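You operate a simulated robot arm through the tools that you are given. There is no shell and no other tool. Be economical: measure what you need, move in short steps, check, and stop when the job is done.

You run a simulated two-armed robot. Do the job below in one go: nothing can be reset, and whatever is moved stays where it is left.

## Task
Switch off the green and the red strobe and load them into the caddy, holding it steady.
Fine: the green one goes in the white cut-out, the red one in the black; the third strobe stays on.

The check looks at the end state, three seconds after you hand in, the way a careful person would. Anything else that was tipped, shoved, dropped, spilled or broken makes it a failure.

## Robot
Two 6-joint arms with two-finger parallel grippers on one trunk, on a base that drives. Base frame: it is fixed to the floor where the robot stands at the start and does not move with it; the origin is under the middle of the robot, x ahead of it, y to its left, z up. Units: cm, degrees, N and s.
The left shoulder is at the start at [6, 18.7, 112.2], the right one opposite. Places, roughly: black cut-out of the caddy [50, 40, 80]; blue stock slider [50, -60, 80]; brake lever [60, -50, 90]; button of the blue strobe [80, 80, 50]; button of the green strobe [50, 10, 90]; button of the red strobe [50, 0, 90]; button of the yellow strobe [50, -20, 90]; chest latch [40, 30, 80]; clamp bar [70, 100, 50]; clamp knob [60, 100, 50]; dryer switch [70, -10, 90]; fan switch of the grey chest [30, 60, 70]; green stock slider [50, -50, 80]; red stock slider [50, -40, 80]; white cut-out of the caddy [50, 50, 80]; yellow drum [50, 125, 50]. Payload 1.57 kg a hand.
The TCP of each hand is the grasp point between the finger pads, 3 cm short of the fingertips. In the tool frame z runs along the fingers and y along their closing line. The gripper opens to 11 cm. The fingers are 2.4 cm wide and 1.2 cm thick; the gripper's body (4.8 by 11.2 cm) begins 7.8 cm behind the TCP.
Orientation is told as [roll, pitch, yaw] about the base's x, y, z axes, in that order, counted from this pose: with the fingers straight down and closing along the base's y, the tool's x points along the base's -x, its y along +y and its z along -z.

## Interface
- The arms move only by the tool move_arm. It takes "left_steps", "right_steps" or both (then of equal length, played together; a hand with none holds still); each is a list of rows, each a list of 7 numbers: the turn, a rotation vector about the tool's x, y, z in units of 8 degrees (1.0 is 8 degrees), then the shift along the tool's x, y, z in units of 50 mm (1.0 is 50 mm), then the finger opening in cm, from 0 to 11. In form: [[rx, ry, rz, x, y, z, hand], ...]. A call has 1 to 20 rows; each row shifts and turns the commanded pose from where the row before left it, along the tool's axes as they then stand. A call with a number of a shift or a turn outside -1 to 1 is refused whole. Rows are played at 5 a second. More than 5 cm and 8.6 degrees between two rows, or a gripper value outside its range, and nothing of the call is played. A pose out of reach is approached as far as the arm can. The call stops where the force on the tool passes 50 N (or 10 N more than at its start, if that is more) or the arm is blocked; 0.2 s more then pass. The fingers move at their own pace (about 15.3 cm/s each) and stop on an object; they squeeze with about 36 N. The grip force told is the motor's: it shows also when the fingers shut on nothing. Time passes only in rows, and 0.2 s behind the last, so rows that do not move let the fingers close. It gives the time, the measured TCP pose, the force on the tool (base axes), the opening and the grip force at its end, in the units of the frame above (readings bear some noise), with the torque about the TCP (base axes, N m) and any sound that the robot's microphone picked up.
- Cameras (640 x 400 px; columns grow to the right, rows downward): "scene" is now at [1.35, 0.48, 166.11]; the picture's right is [0.05, -1.00, 0.00], its down [-0.78, -0.04, -0.62] and it looks along [0.62, 0.03, -0.79] (base axes); focal length 266 px, centre (320, 200). "left" rides on the left gripper at [7, -1.6, -14.1] in its tool frame; the picture's right is [0.23, 0.97, 0.00], its down [-0.86, 0.20, -0.48] and it looks along [-0.47, 0.11, 0.88] (tool axes); focal length 222 px, centre (320, 200). "right" rides on the right gripper at [7, 1.6, -14.1] in its tool frame; the picture's right is [-0.23, 0.97, 0.00], its down [-0.86, -0.20, -0.48] and it looks along [-0.47, -0.11, 0.88] (tool axes); focal length 222 px, centre (320, 200). There is no depth. A picture from a camera that has moved, and an enlarged one, comes with that camera's place and axes in the base frame and with its lens.
- capture(camera): a new picture of that camera. No time passes.
- raise_lower(by): slides the trunk up (or, below 0, down) by that many cm; the arms and the scene camera ride with it, the base frame stays. It gives what a move gives, with no picture.
- drive_base(legs): drives the robot by 1 to 6 legs, each [ahead, left, turn to the left] in cm, cm and degrees, along the robot's own axes; the way and the turn of a leg run together, so that a leg with both is an arc; at most 150 cm and 180 degrees a leg. The arms and the cameras ride along, it lands a little off, and it stops where it bumps. It gives what a move gives.
- head_to(pan, tilt): turns the head with the scene camera to pan (to the left, within 86 degrees either way) and tilt (down, from -29 to 69), counted from straight ahead of the robot. It gives what a move gives.
- inspect(camera, box): a new picture of the part [left, top, right, bottom] of that camera's present view, enlarged. No time passes.
- close_job(): hands the job in; it is judged then, once.

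Go step by step. Nothing tells you exact positions but the pictures and the camera data: compare them with the known pose of the tool, close in by small moves and look again before you grip or let go. The budget is 120 turns and 88 pictures, counting those below and the enlarged ones. Unless the task says otherwise, let go and move clear before handing in, and close with one line.

The tools are called as a command line: name --argument value ..., lists and objects as JSON in quotes. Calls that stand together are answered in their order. move_arm: Moves the arms, as the interface text tells. Its arguments: {"type":"object","properties":{"left_steps":{"type":"array","items":{"type":"array","items":{"type":"number"}}},"right_steps":{"type":"array","items":{"type":"array","items":{"type":"number"}}}},"required":[]} The other tools are called the same way: raise_lower (by) slides the trunk up or down; drive_base (legs) drives the base; head_to (pan, tilt) turns the head that bears the scene camera; capture (camera) takes a picture; inspect (camera, box) takes an enlarged picture of a part of a camera's view; close_job () hands the job in.

At the start:

```text
t: 0.0
left_position: [39.44, 25.16, 129.09]
left_tcp_rot: [0.0, 0.0, 0.0]
left_ft_force: [-0.4, 0.0, 0.2]
left_moment: [0.0, 0.0, 0.04]
left_width: 10.98
left_grip_force: 0.1
right_position: [40.37, -4.27, 130.0]
right_tcp_rot: [0.0, 0.0, 0.0]
right_ft_force: [0.3, -0.4, -0.2]
right_moment: [0.02, 0.0, 0.0]
right_width: 11.01
right_grip_force: 0.1
trunk travel left (down, up): [-75.0, 24.0]
robot x, y, heading: [0.07, -0.21, -0.0]
head pan, tilt: [3.1, 51.8]
```

scene: 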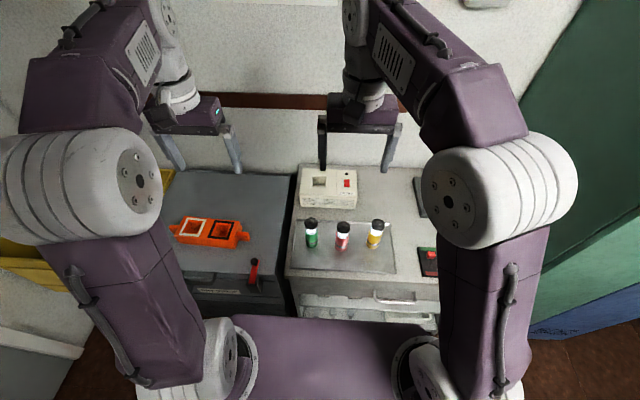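
right: 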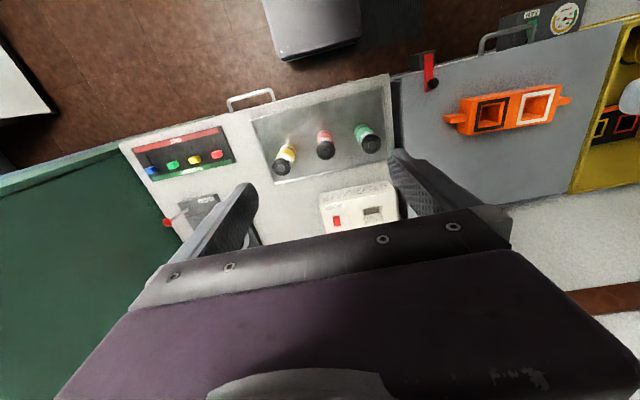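
left: 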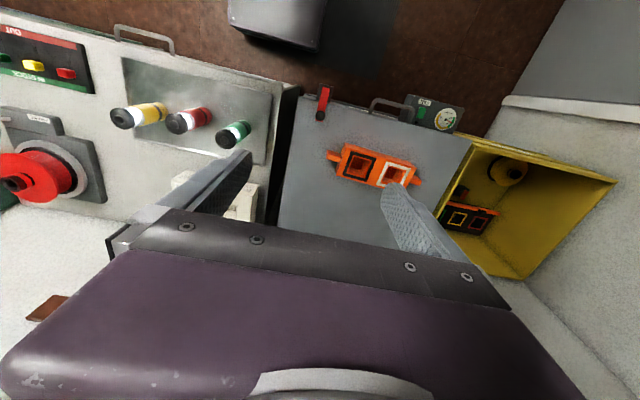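

I see three strobes standing on a plate ahead, and the orange caddy on the grey chest to the left. I'll look closer at both before moving.

inspect --camera "scene" --box '[280, 150, 450, 290]'

inspect --camera "scene" --box '[150, 190, 300, 310]'

inspect --camera "left" --box '[90, 70, 490, 260]'

```text
2.86 times, centred on (365, 220) of scene
camera zoom: at [1.35, 0.48, 166.11], right [0.05, -1.0, 0.0], down [-0.78, -0.04, -0.62], along [0.62, 0.03, -0.79], focal length 761 px, centre (191, 143)
```

zoom: 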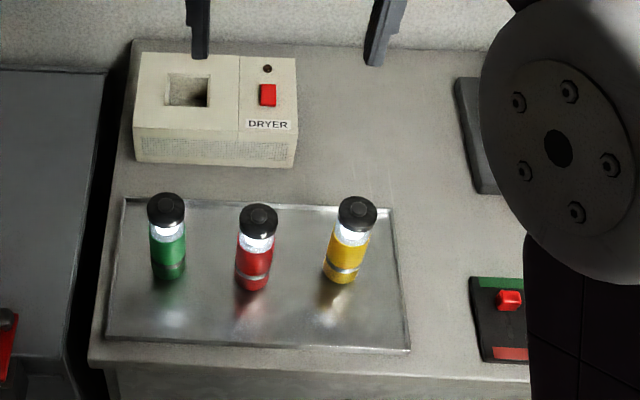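

```text
3.33 times, centred on (225, 250) of scene
camera zoom: at [1.35, 0.48, 166.11], right [0.05, -1.0, 0.0], down [-0.78, -0.04, -0.62], along [0.62, 0.03, -0.79], focal length 888 px, centre (637, 33)
```

zoom: 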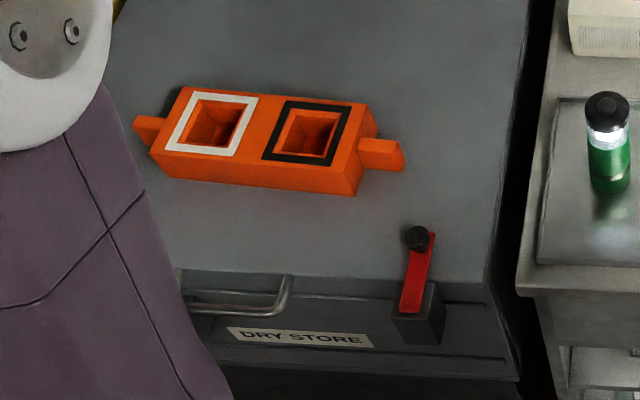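

```text
1.60 times, centred on (290, 165) of left
camera zoom: at [32.55, 23.69, 143.3], right [-0.23, 0.97, 0.0], down [0.86, 0.2, 0.48], along [0.47, 0.11, -0.88], focal length 355 px, centre (368, 256)
```

zoom: 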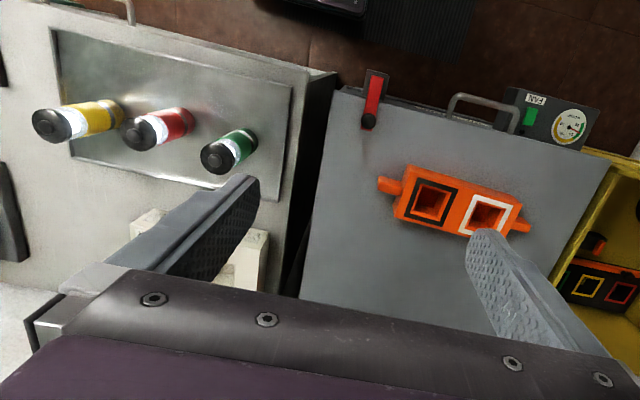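

Green sits near (49, 5.6), red near (49, -4.8), tops about z 92. The caddy cut-outs are near (52, 40) and (52.5, 51). I'll test the right arm's reach by closing its fingers and going above the green button.

move_arm --right_steps '[[0, 0, 0, -0.254, 0.283, 0.771, 0], [0, 0, 0, -0.254, 0.283, 0.771, 0], [0, 0, 0, -0.254, 0.283, 0.771, 0], [0, 0, 0, -0.254, 0.283, 0.771, 0], [0, 0, 0, -0.254, 0.283, 0.771, 0], [0, 0, 0, -0.254, 0.283, 0.771, 0], [0, 0, 0, -0.254, 0.283, 0.771, 0]]'

capture --camera "scene"

capture --camera "right"

```text
t: 1.6
left_position: [39.68, 25.23, 129.18]
left_tcp_rot: [0.0, 0.1, 0.0]
left_ft_force: [0.4, -0.1, 0.5]
left_moment: [-0.01, 0.04, -0.02]
left_width: 10.97
left_grip_force: 0.1
right_position: [49.26, 5.62, 103.03]
right_tcp_rot: [-0.1, 0.1, 0.1]
right_ft_force: [0.5, 0.3, -0.1]
right_moment: [0.0, 0.01, 0.02]
right_width: 0.01
right_grip_force: 21.2
trunk travel left (down, up): [-75.0, 24.0]
robot x, y, heading: [0.22, 0.31, 0.1]
head pan, tilt: [3.1, 51.8]
```

```text
81 pictures are left
camera scene: at [1.53, 0.57, 166.11], right [0.05, -1.0, 0.0], down [-0.79, -0.04, -0.62], along [0.62, 0.03, -0.79], focal length 266 px, centre (320, 200)
```

scene: 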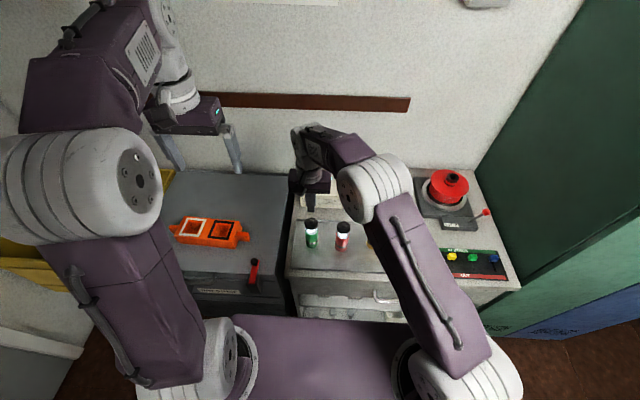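

```text
80 pictures are left
camera right: at [42.4, 7.24, 117.14], right [0.23, 0.97, 0.0], down [0.86, -0.2, 0.48], along [0.47, -0.11, -0.88], focal length 222 px, centre (320, 200)
```

right: 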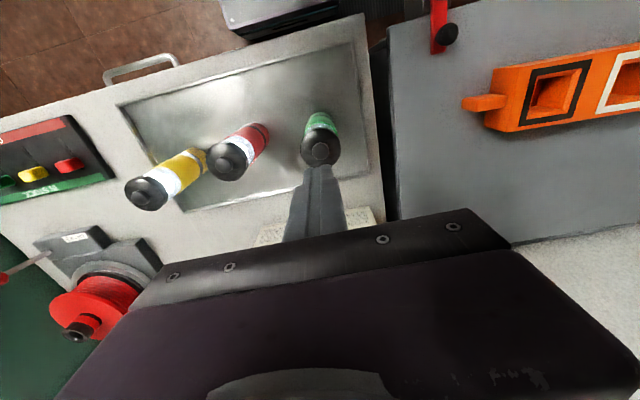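

The reach works. The closed fingertips are nearly over the green button, so I'll descend to just above it and then inch down.

move_arm --right_steps '[[0, 0, 0, -0.06, 0, 0.4, 0], [0, 0, 0, 0, 0, 0.4, 0], [0, 0, 0, 0, 0, 0.4, 0], [0, 0, 0, 0, 0, 0.1, 0], [0, 0, 0, 0, 0, 0, 0]]'

inspect --camera "right" --box '[200, 80, 440, 230]'

inspect --camera "scene" --box '[280, 170, 380, 270]'

```text
t: 2.8
left_position: [39.1, 25.17, 129.43]
left_tcp_rot: [0.1, -0.2, 0.0]
left_ft_force: [0.5, -0.4, 0.2]
left_moment: [0.02, 0.03, -0.01]
left_width: 11.01
left_grip_force: 0.1
right_position: [49.4, 5.58, 97.12]
right_tcp_rot: [0.3, -0.6, 0.0]
right_ft_force: [6.1, -0.8, 47.1]
right_moment: [0.11, 0.15, 0.01]
right_width: 0.01
right_grip_force: 21.4
trunk travel left (down, up): [-75.0, 24.0]
robot x, y, heading: [0.19, 0.1, 0.0]
head pan, tilt: [3.1, 51.8]
heard: click
```

```text
2.67 times, centred on (320, 155) of right
camera zoom: at [42.38, 7.14, 111.17], right [0.23, 0.97, 0.01], down [0.85, -0.2, 0.49], along [0.48, -0.1, -0.87], focal length 592 px, centre (320, 320)
```

zoom: 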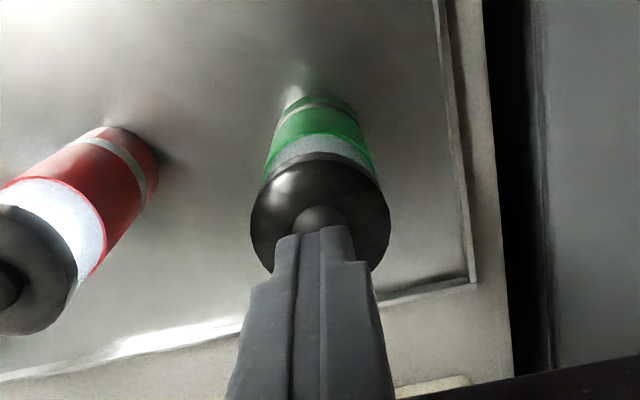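

```text
4.00 times, centred on (330, 220) of scene
camera zoom: at [0.8, 0.38, 166.18], right [0.05, -1.0, 0.0], down [-0.78, -0.04, -0.62], along [0.62, 0.03, -0.78], focal length 1065 px, centre (280, 120)
```

zoom: 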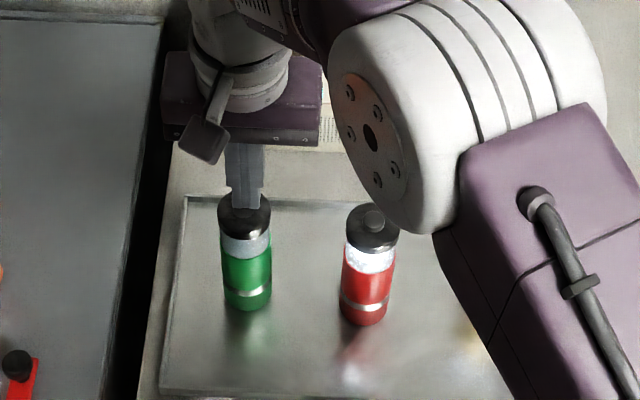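

Click heard and the green light is out. Next I'll lift and move over the red button.

move_arm --right_steps '[[0, 0, 0, 0, 0, -0.8, 0], [0, 0, 0, 0.08, -0.67, 0, 0], [0, 0, 0, 0.08, -0.67, 0, 0], [0, 0, 0, 0.08, -0.67, 0, 0], [0, 0, 0, 0, 0, 0.4, 0], [0, 0, 0, 0, 0, 0, 0]]'

inspect --camera "right" --box '[200, 80, 440, 230]'

inspect --camera "scene" --box '[280, 170, 380, 270]'

```text
t: 4.2
left_position: [39.56, 25.24, 129.13]
left_tcp_rot: [-0.1, 0.0, -0.1]
left_ft_force: [1.1, -1.0, -0.8]
left_moment: [-0.01, 0.01, 0.0]
left_width: 11.02
left_grip_force: 0.2
right_position: [48.28, -4.41, 98.42]
right_tcp_rot: [0.0, 0.1, 0.0]
right_ft_force: [-0.5, -0.7, 0.2]
right_moment: [0.03, -0.01, -0.02]
right_width: 0.0
right_grip_force: 21.6
trunk travel left (down, up): [-75.0, 24.0]
robot x, y, heading: [0.33, 0.14, 0.0]
head pan, tilt: [3.1, 51.8]
```

```text
2.67 times, centred on (320, 155) of right
camera zoom: at [41.41, -2.89, 112.67], right [0.23, 0.97, 0.0], down [0.86, -0.2, 0.48], along [0.47, -0.11, -0.88], focal length 592 px, centre (320, 320)
```

zoom: 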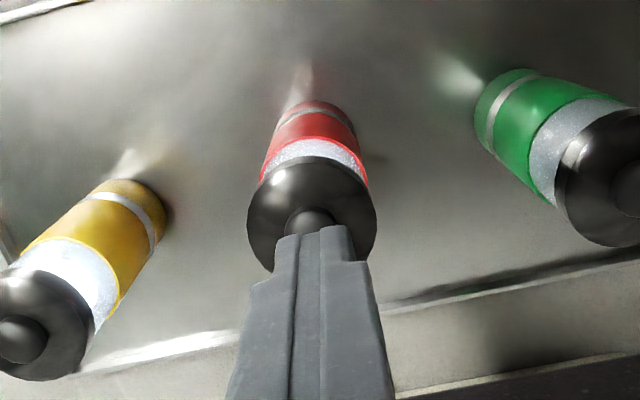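

```text
4.00 times, centred on (330, 220) of scene
camera zoom: at [1.37, 0.5, 166.11], right [0.05, -1.0, 0.0], down [-0.79, -0.04, -0.62], along [0.62, 0.03, -0.79], focal length 1065 px, centre (280, 120)
```

zoom: 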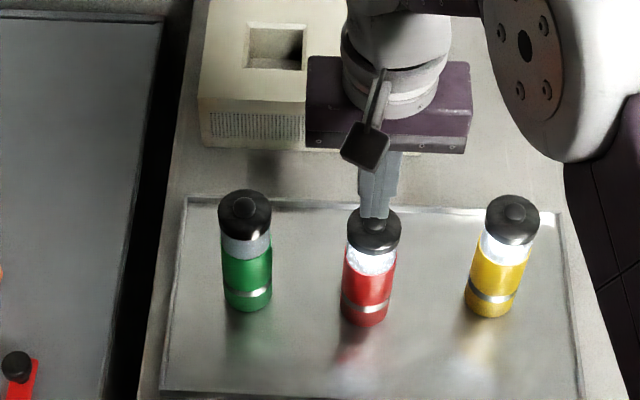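

The tip is about 1.4 cm above the red button and slightly beyond it. I'll shift a little and press.

move_arm --right_steps '[[0, 0, 0, 0.1, -0.07, 0, 0], [0, 0, 0, 0, 0, 0.2, 0], [0, 0, 0, 0, 0, 0.15, 0], [0, 0, 0, 0, 0, 0.05, 0], [0, 0, 0, 0, 0, -0.6, 0], [0, 0, 0, 0, 0, -0.4, 0]]'

inspect --camera "scene" --box '[280, 170, 380, 270]'

inspect --camera "right" --box '[100, 40, 580, 260]'

```text
t: 5.6
left_position: [39.25, 25.18, 129.25]
left_tcp_rot: [0.0, -0.1, 0.1]
left_ft_force: [0.0, 0.0, 0.3]
left_moment: [0.0, -0.03, -0.02]
left_width: 10.99
left_grip_force: 0.1
right_position: [47.71, -4.7, 101.61]
right_tcp_rot: [0.1, 0.0, 0.0]
right_ft_force: [0.6, 0.5, 0.9]
right_moment: [0.0, 0.0, -0.05]
right_width: 0.02
right_grip_force: 21.3
trunk travel left (down, up): [-75.0, 24.0]
robot x, y, heading: [-0.09, 0.23, -0.3]
head pan, tilt: [3.1, 51.8]
heard: click
```

```text
4.00 times, centred on (330, 220) of scene
camera zoom: at [1.02, 0.46, 166.09], right [0.05, -1.0, 0.0], down [-0.78, -0.04, -0.62], along [0.62, 0.03, -0.78], focal length 1065 px, centre (280, 120)
```

zoom: 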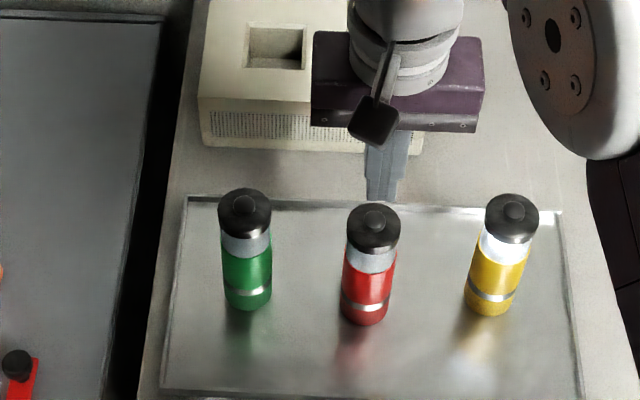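

```text
1.33 times, centred on (340, 150) of right
camera zoom: at [40.7, -3.23, 115.78], right [0.23, 0.97, 0.0], down [0.85, -0.2, 0.48], along [0.47, -0.11, -0.88], focal length 296 px, centre (293, 267)
```

zoom: 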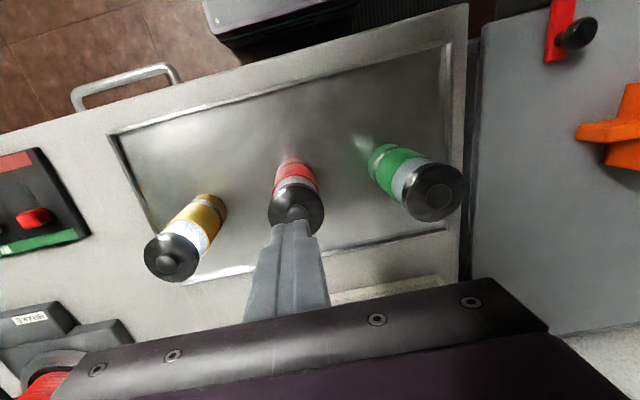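

Both target strobes are now off and yellow is still lit. The right arm must also reach y ≈ 51, so I'll raise it, then look left for room to drive sideways.

move_arm --right_steps '[[0, 0, 0, 0, 0, -1, 0], [0, 0, 0, 0, 0, -1, 0], [0, 0, 0, 0.3, 0, -0.9, 0]]'

head_to --pan 60 --tilt 50

capture --camera "scene"

```text
t: 6.4
left_position: [39.49, 25.24, 129.19]
left_tcp_rot: [0.0, 0.0, 0.0]
left_ft_force: [-0.4, 0.3, 0.1]
left_moment: [0.03, 0.01, -0.01]
left_width: 11.02
left_grip_force: 0.0
right_position: [46.23, -4.78, 116.15]
right_tcp_rot: [0.0, 0.0, 0.0]
right_ft_force: [0.1, -0.2, 0.8]
right_moment: [0.0, -0.04, -0.03]
right_width: 0.01
right_grip_force: 20.7
trunk travel left (down, up): [-75.0, 24.0]
robot x, y, heading: [0.38, 0.03, -0.2]
head pan, tilt: [3.1, 51.8]
```

```text
t: 7.7
left_position: [39.47, 25.33, 129.12]
left_tcp_rot: [0.0, 0.0, 0.0]
left_ft_force: [-0.3, 0.1, 0.1]
left_moment: [-0.01, 0.01, 0.0]
left_width: 11.01
left_grip_force: 0.1
right_position: [46.5, -4.87, 116.01]
right_tcp_rot: [0.0, 0.0, 0.1]
right_ft_force: [0.4, 0.7, 0.4]
right_moment: [-0.02, -0.02, -0.02]
right_width: 0.0
right_grip_force: 21.2
trunk travel left (down, up): [-75.0, 24.0]
robot x, y, heading: [-0.22, 0.26, -0.1]
head pan, tilt: [60.0, 50.0]
```

```text
73 pictures are left
camera scene: at [-2.31, 6.74, 166.35], right [0.87, -0.5, 0.0], down [-0.38, -0.66, -0.64], along [0.32, 0.56, -0.77], focal length 266 px, centre (320, 200)
```

scene: 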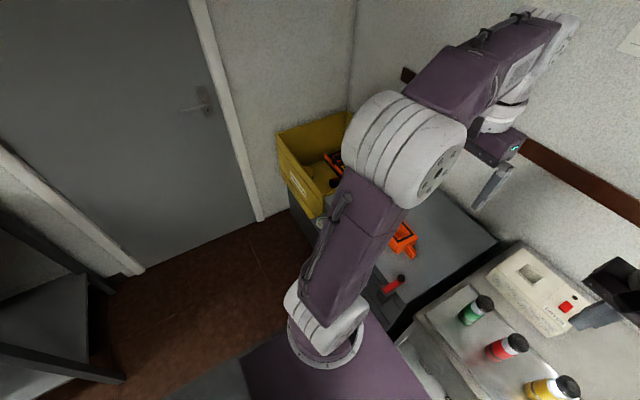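

The floor to the left is clear. I'll drive 30 cm left and turn the head back toward the work.

drive_base --legs '[[0, 30, 0]]'

head_to --pan 0 --tilt 52

capture --camera "scene"

capture --camera "left"

```text
t: 9.7
left_position: [39.49, 55.09, 129.07]
left_tcp_rot: [0.1, -0.1, 0.0]
left_ft_force: [-0.2, 0.2, 0.0]
left_moment: [0.0, 0.02, 0.04]
left_width: 10.98
left_grip_force: 0.1
right_position: [46.42, 25.15, 115.95]
right_tcp_rot: [-0.1, -0.1, -0.1]
right_ft_force: [0.2, -0.2, -0.2]
right_moment: [0.04, 0.03, -0.01]
right_width: 0.01
right_grip_force: 20.9
trunk travel left (down, up): [-75.0, 24.0]
robot x, y, heading: [-0.34, 30.05, -0.0]
head pan, tilt: [60.0, 50.0]
```

```text
t: 11.0
left_position: [39.58, 55.32, 129.09]
left_tcp_rot: [0.0, 0.0, -0.1]
left_ft_force: [-0.3, -0.3, 0.2]
left_moment: [0.0, 0.02, 0.01]
left_width: 10.99
left_grip_force: 0.0
right_position: [46.5, 25.21, 115.98]
right_tcp_rot: [0.0, 0.0, 0.0]
right_ft_force: [0.2, -0.9, 0.0]
right_moment: [-0.04, 0.0, 0.03]
right_width: 0.0
right_grip_force: 20.7
trunk travel left (down, up): [-75.0, 24.0]
robot x, y, heading: [-0.15, 29.83, 0.0]
head pan, tilt: [0.0, 52.0]
```

```text
72 pictures are left
camera scene: at [1.35, 30.2, 166.08], right [0.0, -1.0, 0.0], down [-0.79, 0.0, -0.62], along [0.62, 0.0, -0.79], focal length 266 px, centre (320, 200)
```

scene: 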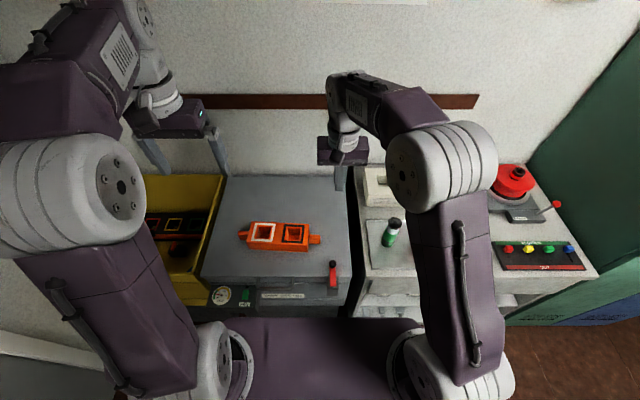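

```text
71 pictures are left
camera left: at [32.56, 53.79, 143.29], right [-0.23, 0.97, 0.0], down [0.86, 0.2, 0.48], along [0.47, 0.11, -0.88], focal length 222 px, centre (320, 200)
```

left: 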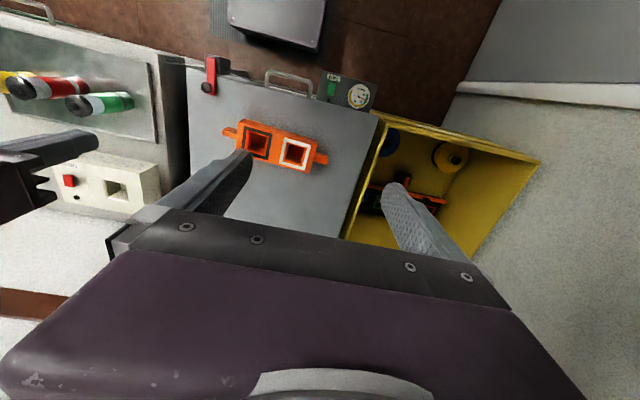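

The robot is in a good spot, with the caddy and strobes both in front. I'll zoom in on the caddy to locate its handles.

inspect --camera "scene" --box '[230, 200, 330, 270]'

inspect --camera "left" --box '[200, 90, 360, 190]'

```text
5.71 times, centred on (280, 235) of scene
camera zoom: at [1.35, 30.2, 166.08], right [0.0, -1.0, 0.0], down [-0.79, 0.0, -0.62], along [0.62, 0.0, -0.79], focal length 1522 px, centre (549, 0)
```

zoom: 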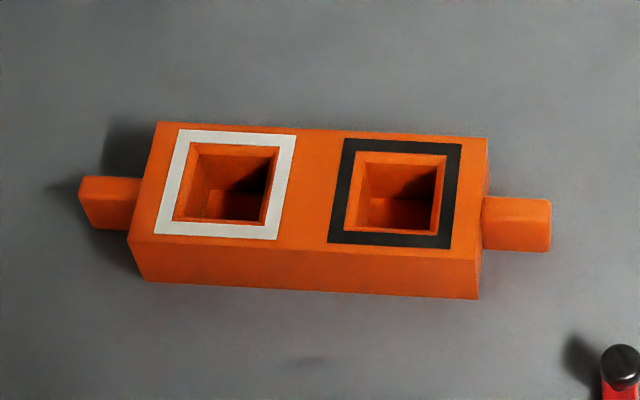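

```text
4.00 times, centred on (280, 140) of left
camera zoom: at [32.56, 53.79, 143.29], right [-0.23, 0.97, 0.0], down [0.86, 0.2, 0.48], along [0.47, 0.11, -0.88], focal length 888 px, centre (480, 440)
```

zoom: 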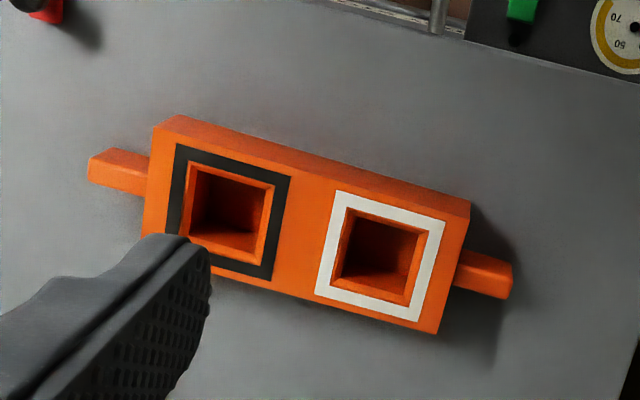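

The caddy's outer (left) handle is near (52.8, 58.8, 80), the block top near z 82 and the chest top near 77. I'll turn the left hand −92.6° in yaw and lean it 30° outward, so it can hold that handle and leave room for the right hand.

move_arm --left_steps '[[0, 0, 0.965, 0, 0, 0, 7], [0, 0, 0.965, 0, 0, 0, 7], [0, 0, 0.965, 0, 0, 0, 7], [0, 0, 0.965, 0, 0, 0, 7], [0, 0, 0.965, 0, 0, 0, 7], [0, 0, 0.965, 0, 0, 0, 7], [0, 0, 0.965, 0, 0, 0, 7], [0, 0, 0.965, 0, 0, 0, 7], [0, 0, 0.965, 0, 0, 0, 7], [0, 0, 0.965, 0, 0, 0, 7], [0, 0, 0.965, 0, 0, 0, 7], [0, 0, 0.965, 0, 0, 0, 7], [0, -0.9375, 0, 0, 0, 0, 7], [0, -0.9375, 0, 0, 0, 0, 7], [0, -0.9375, 0, 0, 0, 0, 7], [0, -0.9375, 0, 0, 0, 0, 7], [0, 0, 0, 0, 0, 0, 7]]'

capture --camera "scene"

```text
t: 14.6
left_position: [39.49, 55.22, 129.06]
left_tcp_rot: [0.0, -30.1, -92.7]
left_ft_force: [-0.7, 0.2, 0.1]
left_moment: [0.0, 0.02, 0.02]
left_width: 7.02
left_grip_force: 0.1
right_position: [46.35, 25.11, 116.04]
right_tcp_rot: [0.0, 0.0, 0.0]
right_ft_force: [-0.2, -0.3, -0.3]
right_moment: [0.04, -0.03, 0.02]
right_width: 0.01
right_grip_force: 21.8
trunk travel left (down, up): [-75.0, 24.0]
robot x, y, heading: [-0.04, 29.87, -0.0]
head pan, tilt: [0.0, 52.0]
```

```text
68 pictures are left
camera scene: at [1.33, 30.1, 166.08], right [0.0, -1.0, 0.0], down [-0.79, 0.0, -0.62], along [0.62, 0.0, -0.79], focal length 266 px, centre (320, 200)
```

scene: 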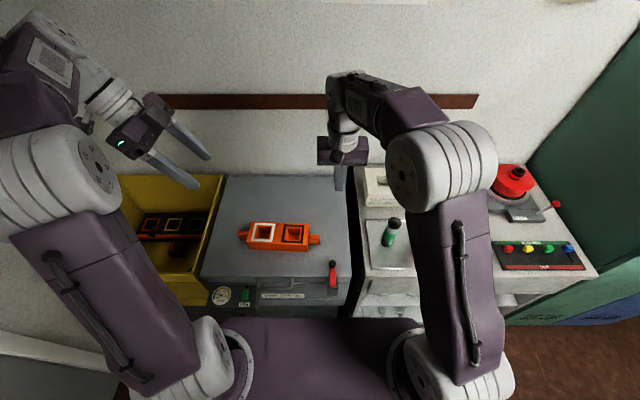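

That pose was reached. I'll move the left hand to about 8 cm short of the handle along the finger direction.

move_arm --left_steps '[[0, 0, 0, 0.573, 0.257, 0.616, 7], [0, 0, 0, 0.573, 0.257, 0.616, 7], [0, 0, 0, 0.573, 0.257, 0.616, 7], [0, 0, 0, 0.573, 0.257, 0.616, 7], [0, 0, 0, 0.573, 0.257, 0.616, 7], [0, 0, 0, 0.573, 0.257, 0.616, 7], [0, 0, 0, 0.573, 0.257, 0.616, 7], [0, 0, 0, 0.573, 0.257, 0.616, 7], [0, 0, 0, 0.573, 0.257, 0.616, 7], [0, 0, 0, 0.573, 0.257, 0.616, 7], [0, 0, 0, 0, 0, 0, 7]]'

capture --camera "scene"

capture --camera "left"

```text
t: 17.0
left_position: [50.3, 63.89, 88.96]
left_tcp_rot: [-0.1, -30.0, -92.5]
left_ft_force: [0.1, -0.9, 0.0]
left_moment: [0.0, -0.01, 0.0]
left_width: 7.01
left_grip_force: 0.0
left hand out of reach, approached as far as the arm can: row 10
right_position: [46.36, 25.15, 115.99]
right_tcp_rot: [0.0, 0.0, 0.0]
right_ft_force: [-0.4, -0.1, -0.8]
right_moment: [0.01, 0.01, 0.02]
right_width: 0.0
right_grip_force: 21.1
trunk travel left (down, up): [-75.0, 24.0]
robot x, y, heading: [-0.19, 30.05, 0.1]
head pan, tilt: [0.0, 52.0]
```

```text
67 pictures are left
camera scene: at [1.28, 30.08, 166.08], right [0.0, -1.0, 0.0], down [-0.79, 0.0, -0.62], along [0.62, 0.0, -0.79], focal length 266 px, centre (320, 200)
```

scene: 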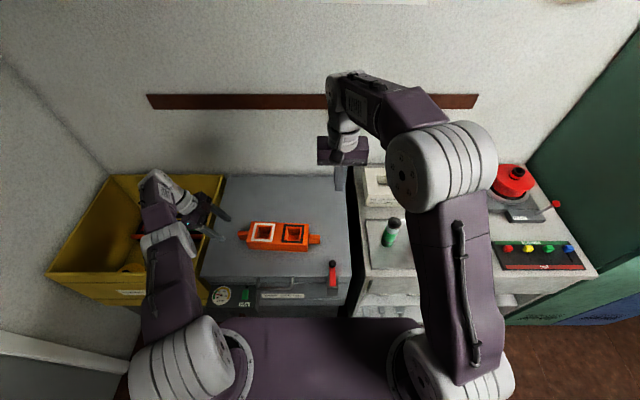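

```text
66 pictures are left
camera left: at [49.35, 77.1, 97.72], right [0.98, 0.15, -0.11], down [0.18, -0.51, 0.84], along [0.07, -0.85, -0.53], focal length 222 px, centre (320, 200)
```

left: 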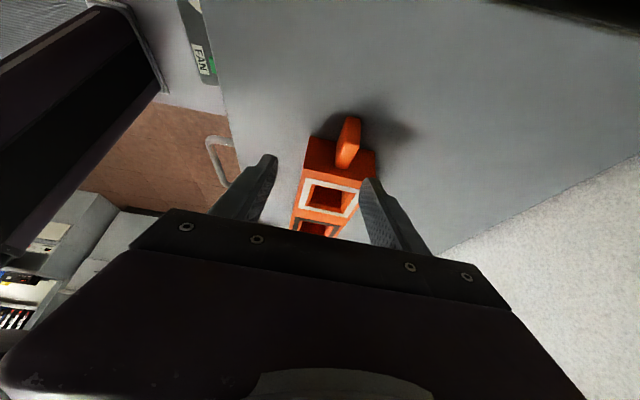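

The arm is almost fully stretched there, so I'll drive 6 cm closer.

drive_base --legs '[[6, 0, 0]]'

capture --camera "left"

inspect --camera "scene" --box '[180, 160, 340, 270]'

```text
t: 18.0
left_position: [56.17, 63.92, 89.21]
left_tcp_rot: [0.3, -30.0, -92.8]
left_ft_force: [-0.2, 0.0, 0.3]
left_moment: [0.02, -0.03, 0.0]
left_width: 6.99
left_grip_force: 0.1
right_position: [52.04, 25.16, 116.17]
right_tcp_rot: [0.0, -0.2, 0.0]
right_ft_force: [-0.8, -0.6, 0.5]
right_moment: [0.01, -0.04, 0.04]
right_width: 0.0
right_grip_force: 20.9
trunk travel left (down, up): [-75.0, 24.0]
robot x, y, heading: [5.81, 30.57, 0.2]
head pan, tilt: [0.0, 52.0]
```

```text
65 pictures are left
camera left: at [55.09, 77.12, 97.87], right [0.98, 0.15, -0.11], down [0.17, -0.51, 0.84], along [0.07, -0.85, -0.53], focal length 222 px, centre (320, 200)
```

left: 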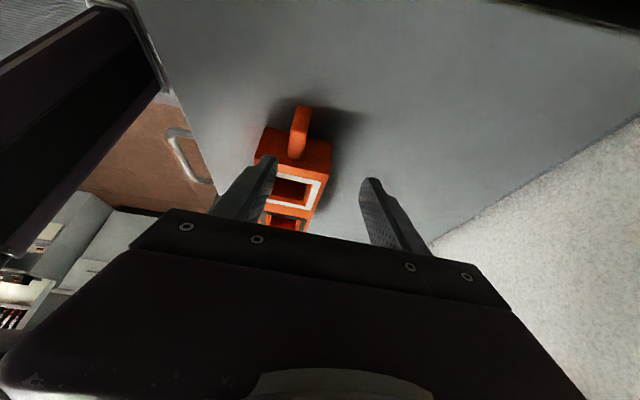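

```text
3.64 times, centred on (260, 215) of scene
camera zoom: at [6.8, 30.14, 166.09], right [0.0, -1.0, 0.0], down [-0.79, 0.0, -0.62], along [0.62, 0.0, -0.79], focal length 968 px, centre (538, 146)
```

zoom: 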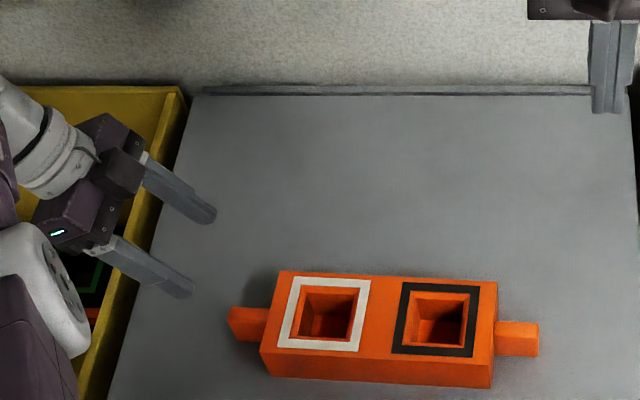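

The handle end is at about (53.2, 61, 79). I'll centre the fingers on it and come partway in, then look.

move_arm --left_steps '[[0, 0, 0, 0, -0.3, 0.3, 7], [0, 0, 0, 0.19, -0.286, 0.4, 7], [0, 0, 0, 0, 0, 0.2, 7], [0, 0, 0, 0, 0, 0, 7]]'

inspect --camera "left" --box '[200, 60, 440, 230]'

inspect --camera "scene" --box '[190, 180, 310, 270]'

```text
t: 19.0
left_position: [54.71, 63.55, 84.09]
left_tcp_rot: [-0.1, -30.0, -92.6]
left_ft_force: [0.5, 0.6, 1.3]
left_moment: [0.02, 0.02, 0.03]
left_width: 7.02
left_grip_force: 0.0
left hand out of reach, approached as far as the arm can: row 1, 2
right_position: [52.17, 25.24, 116.12]
right_tcp_rot: [-0.1, -0.2, 0.0]
right_ft_force: [-0.3, -0.9, 0.3]
right_moment: [-0.02, -0.03, -0.02]
right_width: 0.03
right_grip_force: 20.8
trunk travel left (down, up): [-75.0, 24.0]
robot x, y, heading: [5.91, 30.12, 0.1]
head pan, tilt: [0.0, 52.0]
```

```text
2.35 times, centred on (320, 145) of left
camera zoom: at [53.74, 76.77, 92.91], right [0.98, 0.15, -0.11], down [0.18, -0.51, 0.84], along [0.07, -0.85, -0.53], focal length 523 px, centre (320, 329)
```

zoom: 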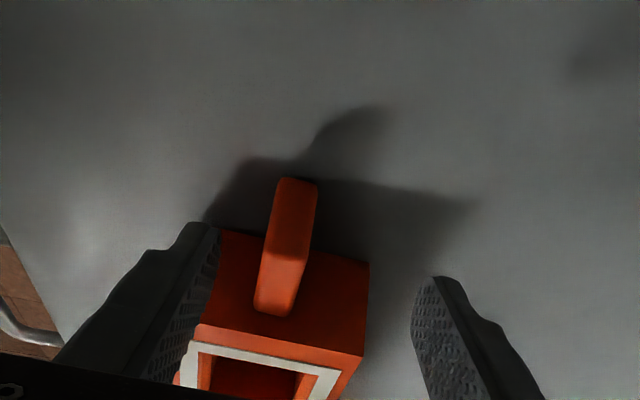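

```text
4.44 times, centred on (250, 225) of scene
camera zoom: at [7.12, 30.15, 166.08], right [0.0, -1.0, 0.0], down [-0.79, 0.0, -0.62], along [0.62, 0.0, -0.79], focal length 1184 px, centre (631, 89)
```

zoom: 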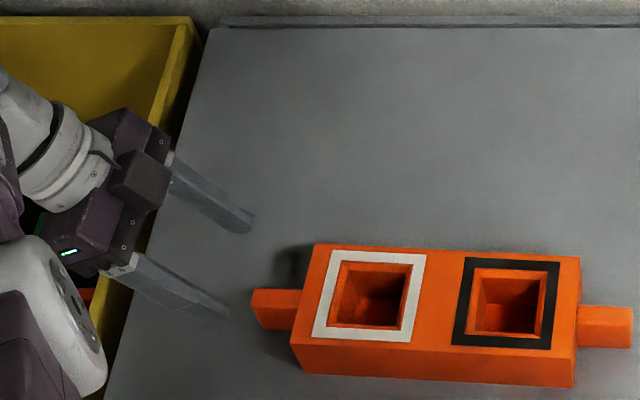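

The handle seems to sit lower than I thought, about z 76–79. I'll centre in x and advance along the fingers.

move_arm --left_steps '[[0, 0, 0, -0.15, -0.32, 0.2, 7], [0, 0, 0, 0, 0, 0.3, 7], [0, 0, 0, 0, 0, 0.3, 7], [0, 0, 0, 0, 0, 0, 7]]'

inspect --camera "left" --box '[200, 60, 440, 230]'

inspect --camera "scene" --box '[190, 180, 310, 270]'

```text
t: 20.0
left_position: [54.46, 61.65, 80.5]
left_tcp_rot: [0.0, -29.9, -92.6]
left_ft_force: [0.0, 0.4, -0.3]
left_moment: [0.0, 0.03, -0.01]
left_width: 6.99
left_grip_force: 0.0
left hand out of reach, approached as far as the arm can: row 1
right_position: [52.3, 25.19, 116.15]
right_tcp_rot: [0.1, -0.1, -0.1]
right_ft_force: [0.3, 0.5, 0.6]
right_moment: [0.01, -0.01, 0.0]
right_width: 0.0
right_grip_force: 20.8
trunk travel left (down, up): [-75.0, 24.0]
robot x, y, heading: [5.88, 30.28, -0.1]
head pan, tilt: [0.0, 52.0]
```

```text
2.35 times, centred on (320, 145) of left
camera zoom: at [53.44, 74.94, 89.12], right [0.98, 0.15, -0.11], down [0.18, -0.51, 0.84], along [0.07, -0.85, -0.53], focal length 523 px, centre (320, 329)
```

zoom: 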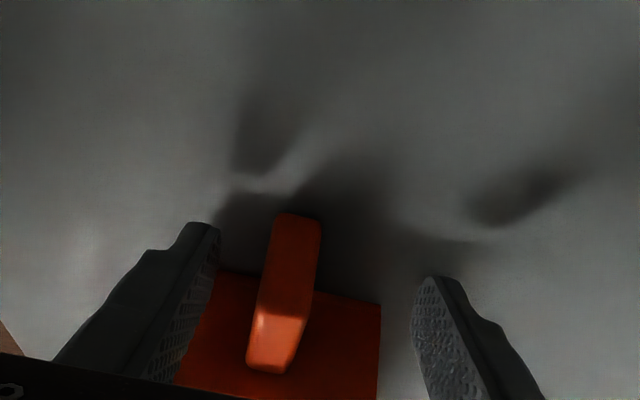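

```text
4.44 times, centred on (250, 225) of scene
camera zoom: at [7.26, 30.17, 166.08], right [0.0, -1.0, 0.0], down [-0.79, 0.0, -0.62], along [0.62, 0.0, -0.79], focal length 1184 px, centre (631, 89)
```

zoom: 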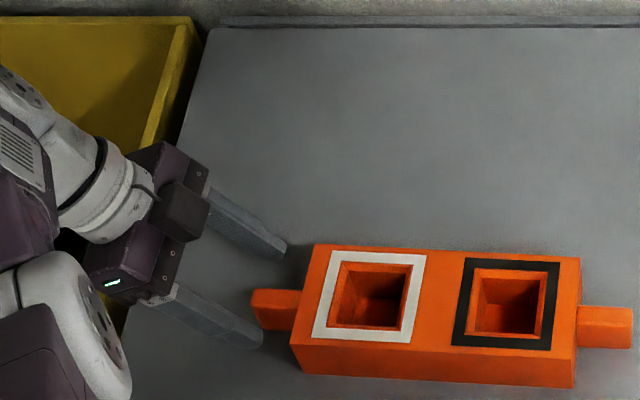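

The handle is about 1.7 cm thick, centred near x 52.8 and z 77.6. I'll shift sideways, then go in the last 2 cm.

move_arm --left_steps '[[0, 0, 0, -0.1, -0.15, 0, 7], [0, 0, 0, -0.05, -0.15, 0, 7], [0, 0, 0, 0, 0, 0.2, 7], [0, 0, 0, 0, 0, 0.2, 7], [0, 0, 0, 0, 0, 0, 7]]'

inspect --camera "left" --box '[200, 60, 440, 230]'

inspect --camera "scene" --box '[190, 180, 310, 270]'

```text
t: 21.2
left_position: [54.0, 60.87, 78.77]
left_tcp_rot: [0.3, -29.8, -92.7]
left_ft_force: [1.9, 7.7, 23.8]
left_moment: [0.2, 0.88, -0.19]
left_width: 6.92
left_grip_force: 0.0
left hand out of reach, approached as far as the arm can: row 1, 2
right_position: [52.11, 25.38, 116.29]
right_tcp_rot: [0.0, 0.0, 0.0]
right_ft_force: [0.5, -0.5, -0.6]
right_moment: [0.01, 0.03, 0.01]
right_width: 0.0
right_grip_force: 21.9
trunk travel left (down, up): [-75.0, 24.0]
robot x, y, heading: [5.83, 29.96, -0.1]
head pan, tilt: [0.0, 52.0]
```

```text
2.35 times, centred on (320, 145) of left
camera zoom: at [52.94, 74.2, 87.57], right [0.98, 0.15, -0.11], down [0.17, -0.51, 0.84], along [0.07, -0.85, -0.53], focal length 523 px, centre (320, 329)
```

zoom: 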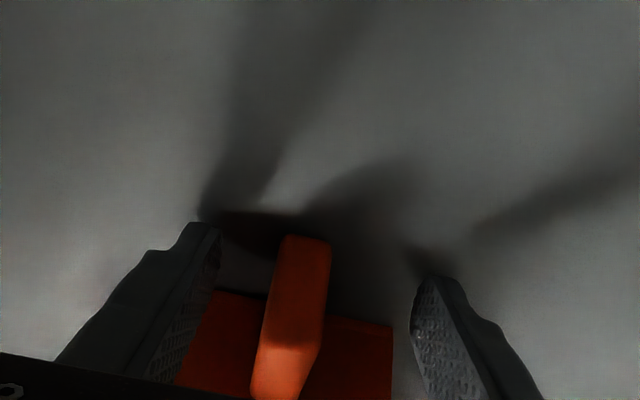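

```text
4.44 times, centred on (250, 225) of scene
camera zoom: at [6.99, 30.12, 166.13], right [0.0, -1.0, 0.0], down [-0.79, 0.0, -0.62], along [0.62, 0.0, -0.79], focal length 1184 px, centre (631, 89)
```

zoom: 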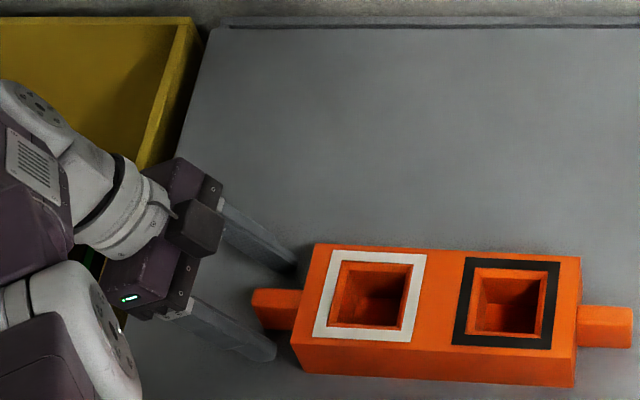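

The fingertips are touching the chest lid (24 N), so I'll back off about 1 cm and do the remaining sideways shift in smaller steps.

move_arm --left_steps '[[0, 0, 0, 0, 0, -0.2, 7], [0, 0, 0, 0, -0.04, 0, 7], [0, 0, 0, 0, -0.04, 0, 7], [0, 0, 0, 0, -0.04, 0, 7], [0, 0, 0, 0, 0, 0, 7]]'

inspect --camera "left" --box '[200, 60, 440, 230]'

```text
t: 22.4
left_position: [54.09, 61.67, 79.24]
left_tcp_rot: [0.1, -30.3, -92.9]
left_ft_force: [0.3, 0.4, 0.2]
left_moment: [0.01, -0.01, -0.02]
left_width: 7.01
left_grip_force: 0.0
left hand out of reach, approached as far as the arm can: row 4
right_position: [52.27, 25.08, 116.07]
right_tcp_rot: [0.1, 0.0, 0.0]
right_ft_force: [0.0, 0.2, -0.2]
right_moment: [-0.01, -0.01, -0.04]
right_width: 0.02
right_grip_force: 21.6
trunk travel left (down, up): [-75.0, 24.0]
robot x, y, heading: [5.87, 30.44, -0.1]
head pan, tilt: [0.0, 52.0]
```

```text
2.35 times, centred on (320, 145) of left
camera zoom: at [53.02, 74.86, 87.88], right [0.98, 0.15, -0.11], down [0.17, -0.51, 0.84], along [0.07, -0.85, -0.52], focal length 523 px, centre (320, 329)
```

zoom: 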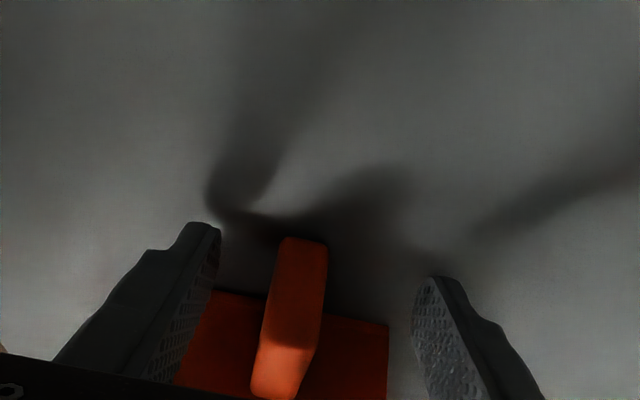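

The left hand is at an inner reach limit in x. I'll back the base off by 1.1 cm, which puts the fingers centred on the handle.

drive_base --legs '[[-1.1, 0, 0]]'

inspect --camera "left" --box '[200, 60, 440, 230]'

```text
t: 23.1
left_position: [53.11, 61.54, 79.01]
left_tcp_rot: [0.0, -30.2, -92.7]
left_ft_force: [-1.2, 0.2, 0.0]
left_moment: [0.0, 0.05, 0.02]
left_width: 7.0
left_grip_force: 0.0
right_position: [51.49, 25.23, 115.97]
right_tcp_rot: [0.0, 0.1, 0.0]
right_ft_force: [1.1, 0.3, 0.3]
right_moment: [0.01, 0.02, -0.01]
right_width: 0.0
right_grip_force: 21.2
trunk travel left (down, up): [-75.0, 24.0]
robot x, y, heading: [4.63, 30.01, 0.1]
head pan, tilt: [0.0, 52.0]
```

```text
2.35 times, centred on (320, 145) of left
camera zoom: at [52.17, 74.86, 87.74], right [0.98, 0.15, -0.11], down [0.18, -0.51, 0.84], along [0.07, -0.85, -0.52], focal length 523 px, centre (320, 329)
```

zoom: 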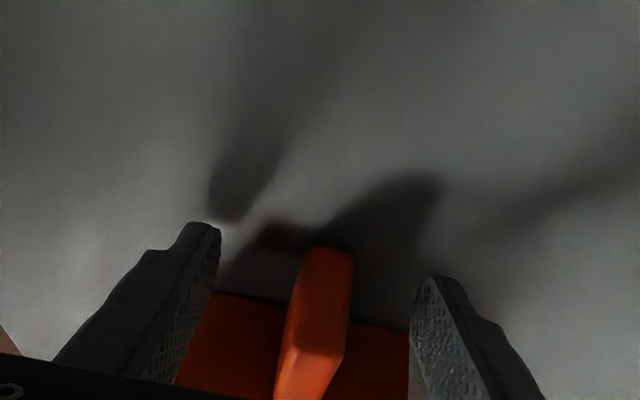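

The handle is now well centred between the fingers. I'll slide 1.2 cm further onto it, and test the right hand's reach above the white cut-out at the same time.

move_arm --left_steps '[[0, 0, 0, -0.07, 0, 0.04, 7], [0, 0, 0, -0.07, 0, 0.04, 7], [0, 0, 0, -0.07, 0, 0.04, 7], [0, 0, 0, 0, 0, 0, 7], [0, 0, 0, 0, 0, 0, 7], [0, 0, 0, 0, 0, 0, 7], [0, 0, 0, 0, 0, 0, 7]]' --right_steps '[[0, 0, 0, 0, 0.86, 0, 0], [0, 0, 0, 0, 0.86, 0, 0], [0, 0, 0, 0, 0.86, 0, 0], [0, 0, 0, 0, 0.86, 0, 0], [0, 0, 0, 0, 0.86, 0, 0], [0, 0, 0, 0, 0.86, 0, 0], [0, 0, 0, 0, 0, 0, 0]]'

capture --camera "scene"

inspect --camera "left" --box '[200, 60, 440, 230]'

```text
t: 24.7
left_position: [53.0, 60.4, 79.15]
left_tcp_rot: [0.1, -30.3, -92.6]
left_ft_force: [-0.1, -0.1, -0.3]
left_moment: [-0.02, -0.01, -0.02]
left_width: 7.0
left_grip_force: 0.1
right_position: [49.45, 45.16, 115.06]
right_tcp_rot: [0.0, 0.1, 0.0]
right_ft_force: [-0.6, 0.3, 0.1]
right_moment: [0.01, -0.01, 0.01]
right_width: 0.0
right_grip_force: 20.9
right hand out of reach, approached as far as the arm can: row 5, 6
trunk travel left (down, up): [-75.0, 24.0]
robot x, y, heading: [4.95, 29.92, -0.0]
head pan, tilt: [0.0, 52.0]
```

```text
55 pictures are left
camera scene: at [6.32, 30.19, 166.08], right [0.0, -1.0, 0.0], down [-0.79, 0.0, -0.61], along [0.61, 0.0, -0.79], focal length 266 px, centre (320, 200)
```

scene: 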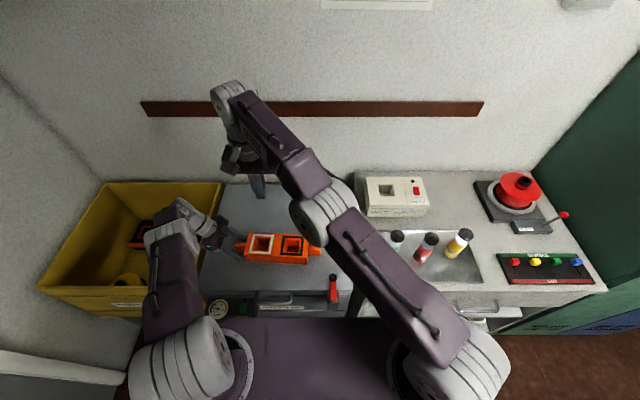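

```text
2.35 times, centred on (320, 145) of left
camera zoom: at [51.98, 73.69, 87.83], right [0.98, 0.15, -0.11], down [0.17, -0.51, 0.84], along [0.07, -0.85, -0.52], focal length 523 px, centre (320, 329)
```

zoom: 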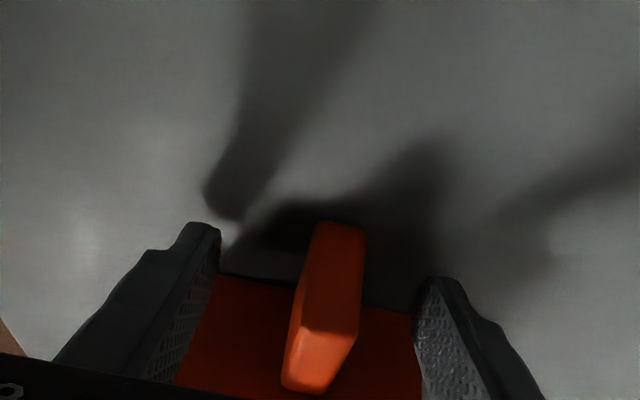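

The right hand can't quite reach y 51 from here. I'll withdraw the left hand, shift the base 8 cm further left, and try again.

move_arm --left_steps '[[0, 0, 0, 0, 0, -0.5, 7], [0, 0, 0, 0, 0, -1, 7], [0, 0, 0, 0, 0, -0.5, 7], [0, 0, 0, 0, 0, 0, 7]]' --right_steps '[[0, 0, 0, 0, -0.9, 0, 0], [0, 0, 0, 0, -0.9, 0, 0], [0, 0, 0, 0, -0.9, 0, 0], [0, 0, 0, 0, -0.9, 0, 0]]'

drive_base --legs '[[0, 8, 0]]'

```text
t: 25.7
left_position: [53.28, 65.46, 87.84]
left_tcp_rot: [0.1, -30.3, -92.7]
left_ft_force: [-0.7, 0.0, 0.6]
left_moment: [-0.02, -0.06, 0.02]
left_width: 7.02
left_grip_force: 0.0
right_position: [49.64, 44.15, 115.31]
right_tcp_rot: [-0.1, 0.2, 0.0]
right_ft_force: [0.0, 0.0, -0.3]
right_moment: [0.02, -0.02, -0.01]
right_width: 0.0
right_grip_force: 20.9
right hand out of reach, approached as far as the arm can: row 1, 2, 3, 4
trunk travel left (down, up): [-75.0, 24.0]
robot x, y, heading: [5.02, 30.23, 0.0]
head pan, tilt: [0.0, 52.0]
```

```text
t: 26.8
left_position: [53.24, 73.38, 87.9]
left_tcp_rot: [0.2, -30.2, -92.8]
left_ft_force: [0.8, -0.2, 0.2]
left_moment: [-0.02, -0.02, 0.02]
left_width: 7.01
left_grip_force: 0.0
right_position: [49.68, 52.03, 115.41]
right_tcp_rot: [0.0, 0.0, -0.1]
right_ft_force: [0.0, -0.3, 0.3]
right_moment: [-0.01, 0.0, 0.0]
right_width: 0.0
right_grip_force: 20.8
trunk travel left (down, up): [-75.0, 24.0]
robot x, y, heading: [4.54, 38.21, -0.1]
head pan, tilt: [0.0, 52.0]
```

The right arm seems stuck near full stretch. I'll try pulling it in toward the robot, then sideways.

move_arm --right_steps '[[0, 0, 0, 0.8, 0, 0, 0], [0, 0, 0, 0.8, 0, 0, 0], [0, 0, 0, 0, -0.9, 0, 0], [0, 0, 0, 0, -0.9, 0, 0]]'

capture --camera "scene"

```text
t: 27.8
left_position: [53.22, 73.34, 87.94]
left_tcp_rot: [0.2, -30.2, -92.9]
left_ft_force: [0.5, -0.2, -0.1]
left_moment: [0.0, 0.04, 0.0]
left_width: 7.01
left_grip_force: 0.0
right_position: [50.14, 51.4, 115.72]
right_tcp_rot: [-0.1, 0.0, -0.1]
right_ft_force: [0.5, -0.2, -0.2]
right_moment: [-0.01, 0.02, 0.01]
right_width: 0.02
right_grip_force: 21.3
right hand out of reach, approached as far as the arm can: row 1, 2, 3, 4
trunk travel left (down, up): [-75.0, 24.0]
robot x, y, heading: [5.12, 38.0, -0.0]
head pan, tilt: [0.0, 52.0]
```

```text
53 pictures are left
camera scene: at [6.14, 38.05, 166.08], right [0.0, -1.0, 0.0], down [-0.79, 0.0, -0.62], along [0.62, 0.0, -0.79], focal length 266 px, centre (320, 200)
```

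scene: 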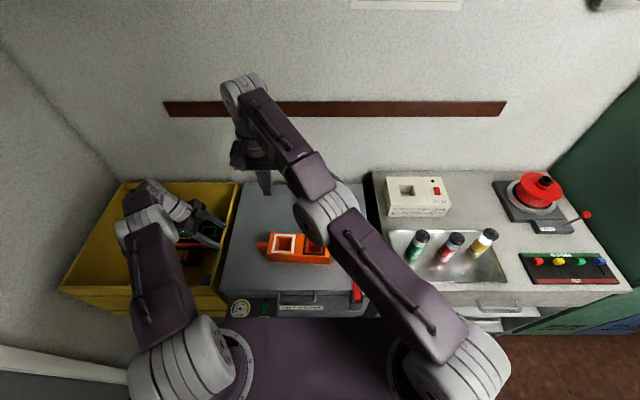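

It barely moved and isn't straight, so this may be a wrist limit. I'll probe by lowering a little and turning the tool.

move_arm --right_steps '[[0, 0, 0, 0, 0, 0.8, 0], [0, 0, 0, 0, 0, 0.8, 0], [0, 0, 0, 0, 0, 0, 0]]'

```text
t: 28.6
left_position: [53.14, 73.38, 87.87]
left_tcp_rot: [0.2, -30.2, -92.8]
left_ft_force: [0.0, -0.5, -0.8]
left_moment: [0.02, -0.01, 0.0]
left_width: 7.01
left_grip_force: 0.0
right_position: [51.53, 52.71, 108.23]
right_tcp_rot: [-0.2, 0.3, 0.0]
right_ft_force: [0.0, 0.2, 0.5]
right_moment: [0.02, -0.03, 0.04]
right_width: 0.0
right_grip_force: 21.1
right hand out of reach, approached as far as the arm can: row 1, 2
trunk travel left (down, up): [-75.0, 24.0]
robot x, y, heading: [4.67, 37.82, -0.0]
head pan, tilt: [0.0, 52.0]
```

The hand slides along its outer reach sphere, so it is at the stretch singularity. I'll try creeping inward in small steps to bend the elbow again.

move_arm --right_steps '[[0, 0, 0, 0.04, -0.04, 0, 0], [0, 0, 0, 0.04, -0.04, 0, 0], [0, 0, 0, 0.05, -0.05, 0, 0], [0, 0, 0, 0.06, -0.06, 0, 0], [0, 0, 0, 0.07, -0.07, 0, 0], [0, 0, 0, 0.1, -0.1, 0, 0], [0, 0, 0, 0.15, -0.15, 0, 0], [0, 0, 0, 0.2, -0.2, 0, 0], [0, 0, 0, 0.2, -0.2, 0, 0], [0, 0, 0, 0.2, -0.2, 0, 0]]'

```text
t: 30.8
left_position: [53.14, 73.36, 87.94]
left_tcp_rot: [0.1, -30.2, -92.8]
left_ft_force: [0.1, 0.4, -0.3]
left_moment: [-0.01, 0.06, -0.03]
left_width: 6.99
left_grip_force: 0.0
right_position: [51.71, 52.5, 108.53]
right_tcp_rot: [-0.2, 0.2, 0.0]
right_ft_force: [0.0, -0.6, 0.2]
right_moment: [-0.04, 0.0, -0.02]
right_width: 0.0
right_grip_force: 21.3
right hand out of reach, approached as far as the arm can: row 2, 3, 4, 5, 6, 7, 8, 9, 10
trunk travel left (down, up): [-75.0, 24.0]
robot x, y, heading: [4.58, 38.1, -0.1]
head pan, tilt: [0.0, 52.0]
```

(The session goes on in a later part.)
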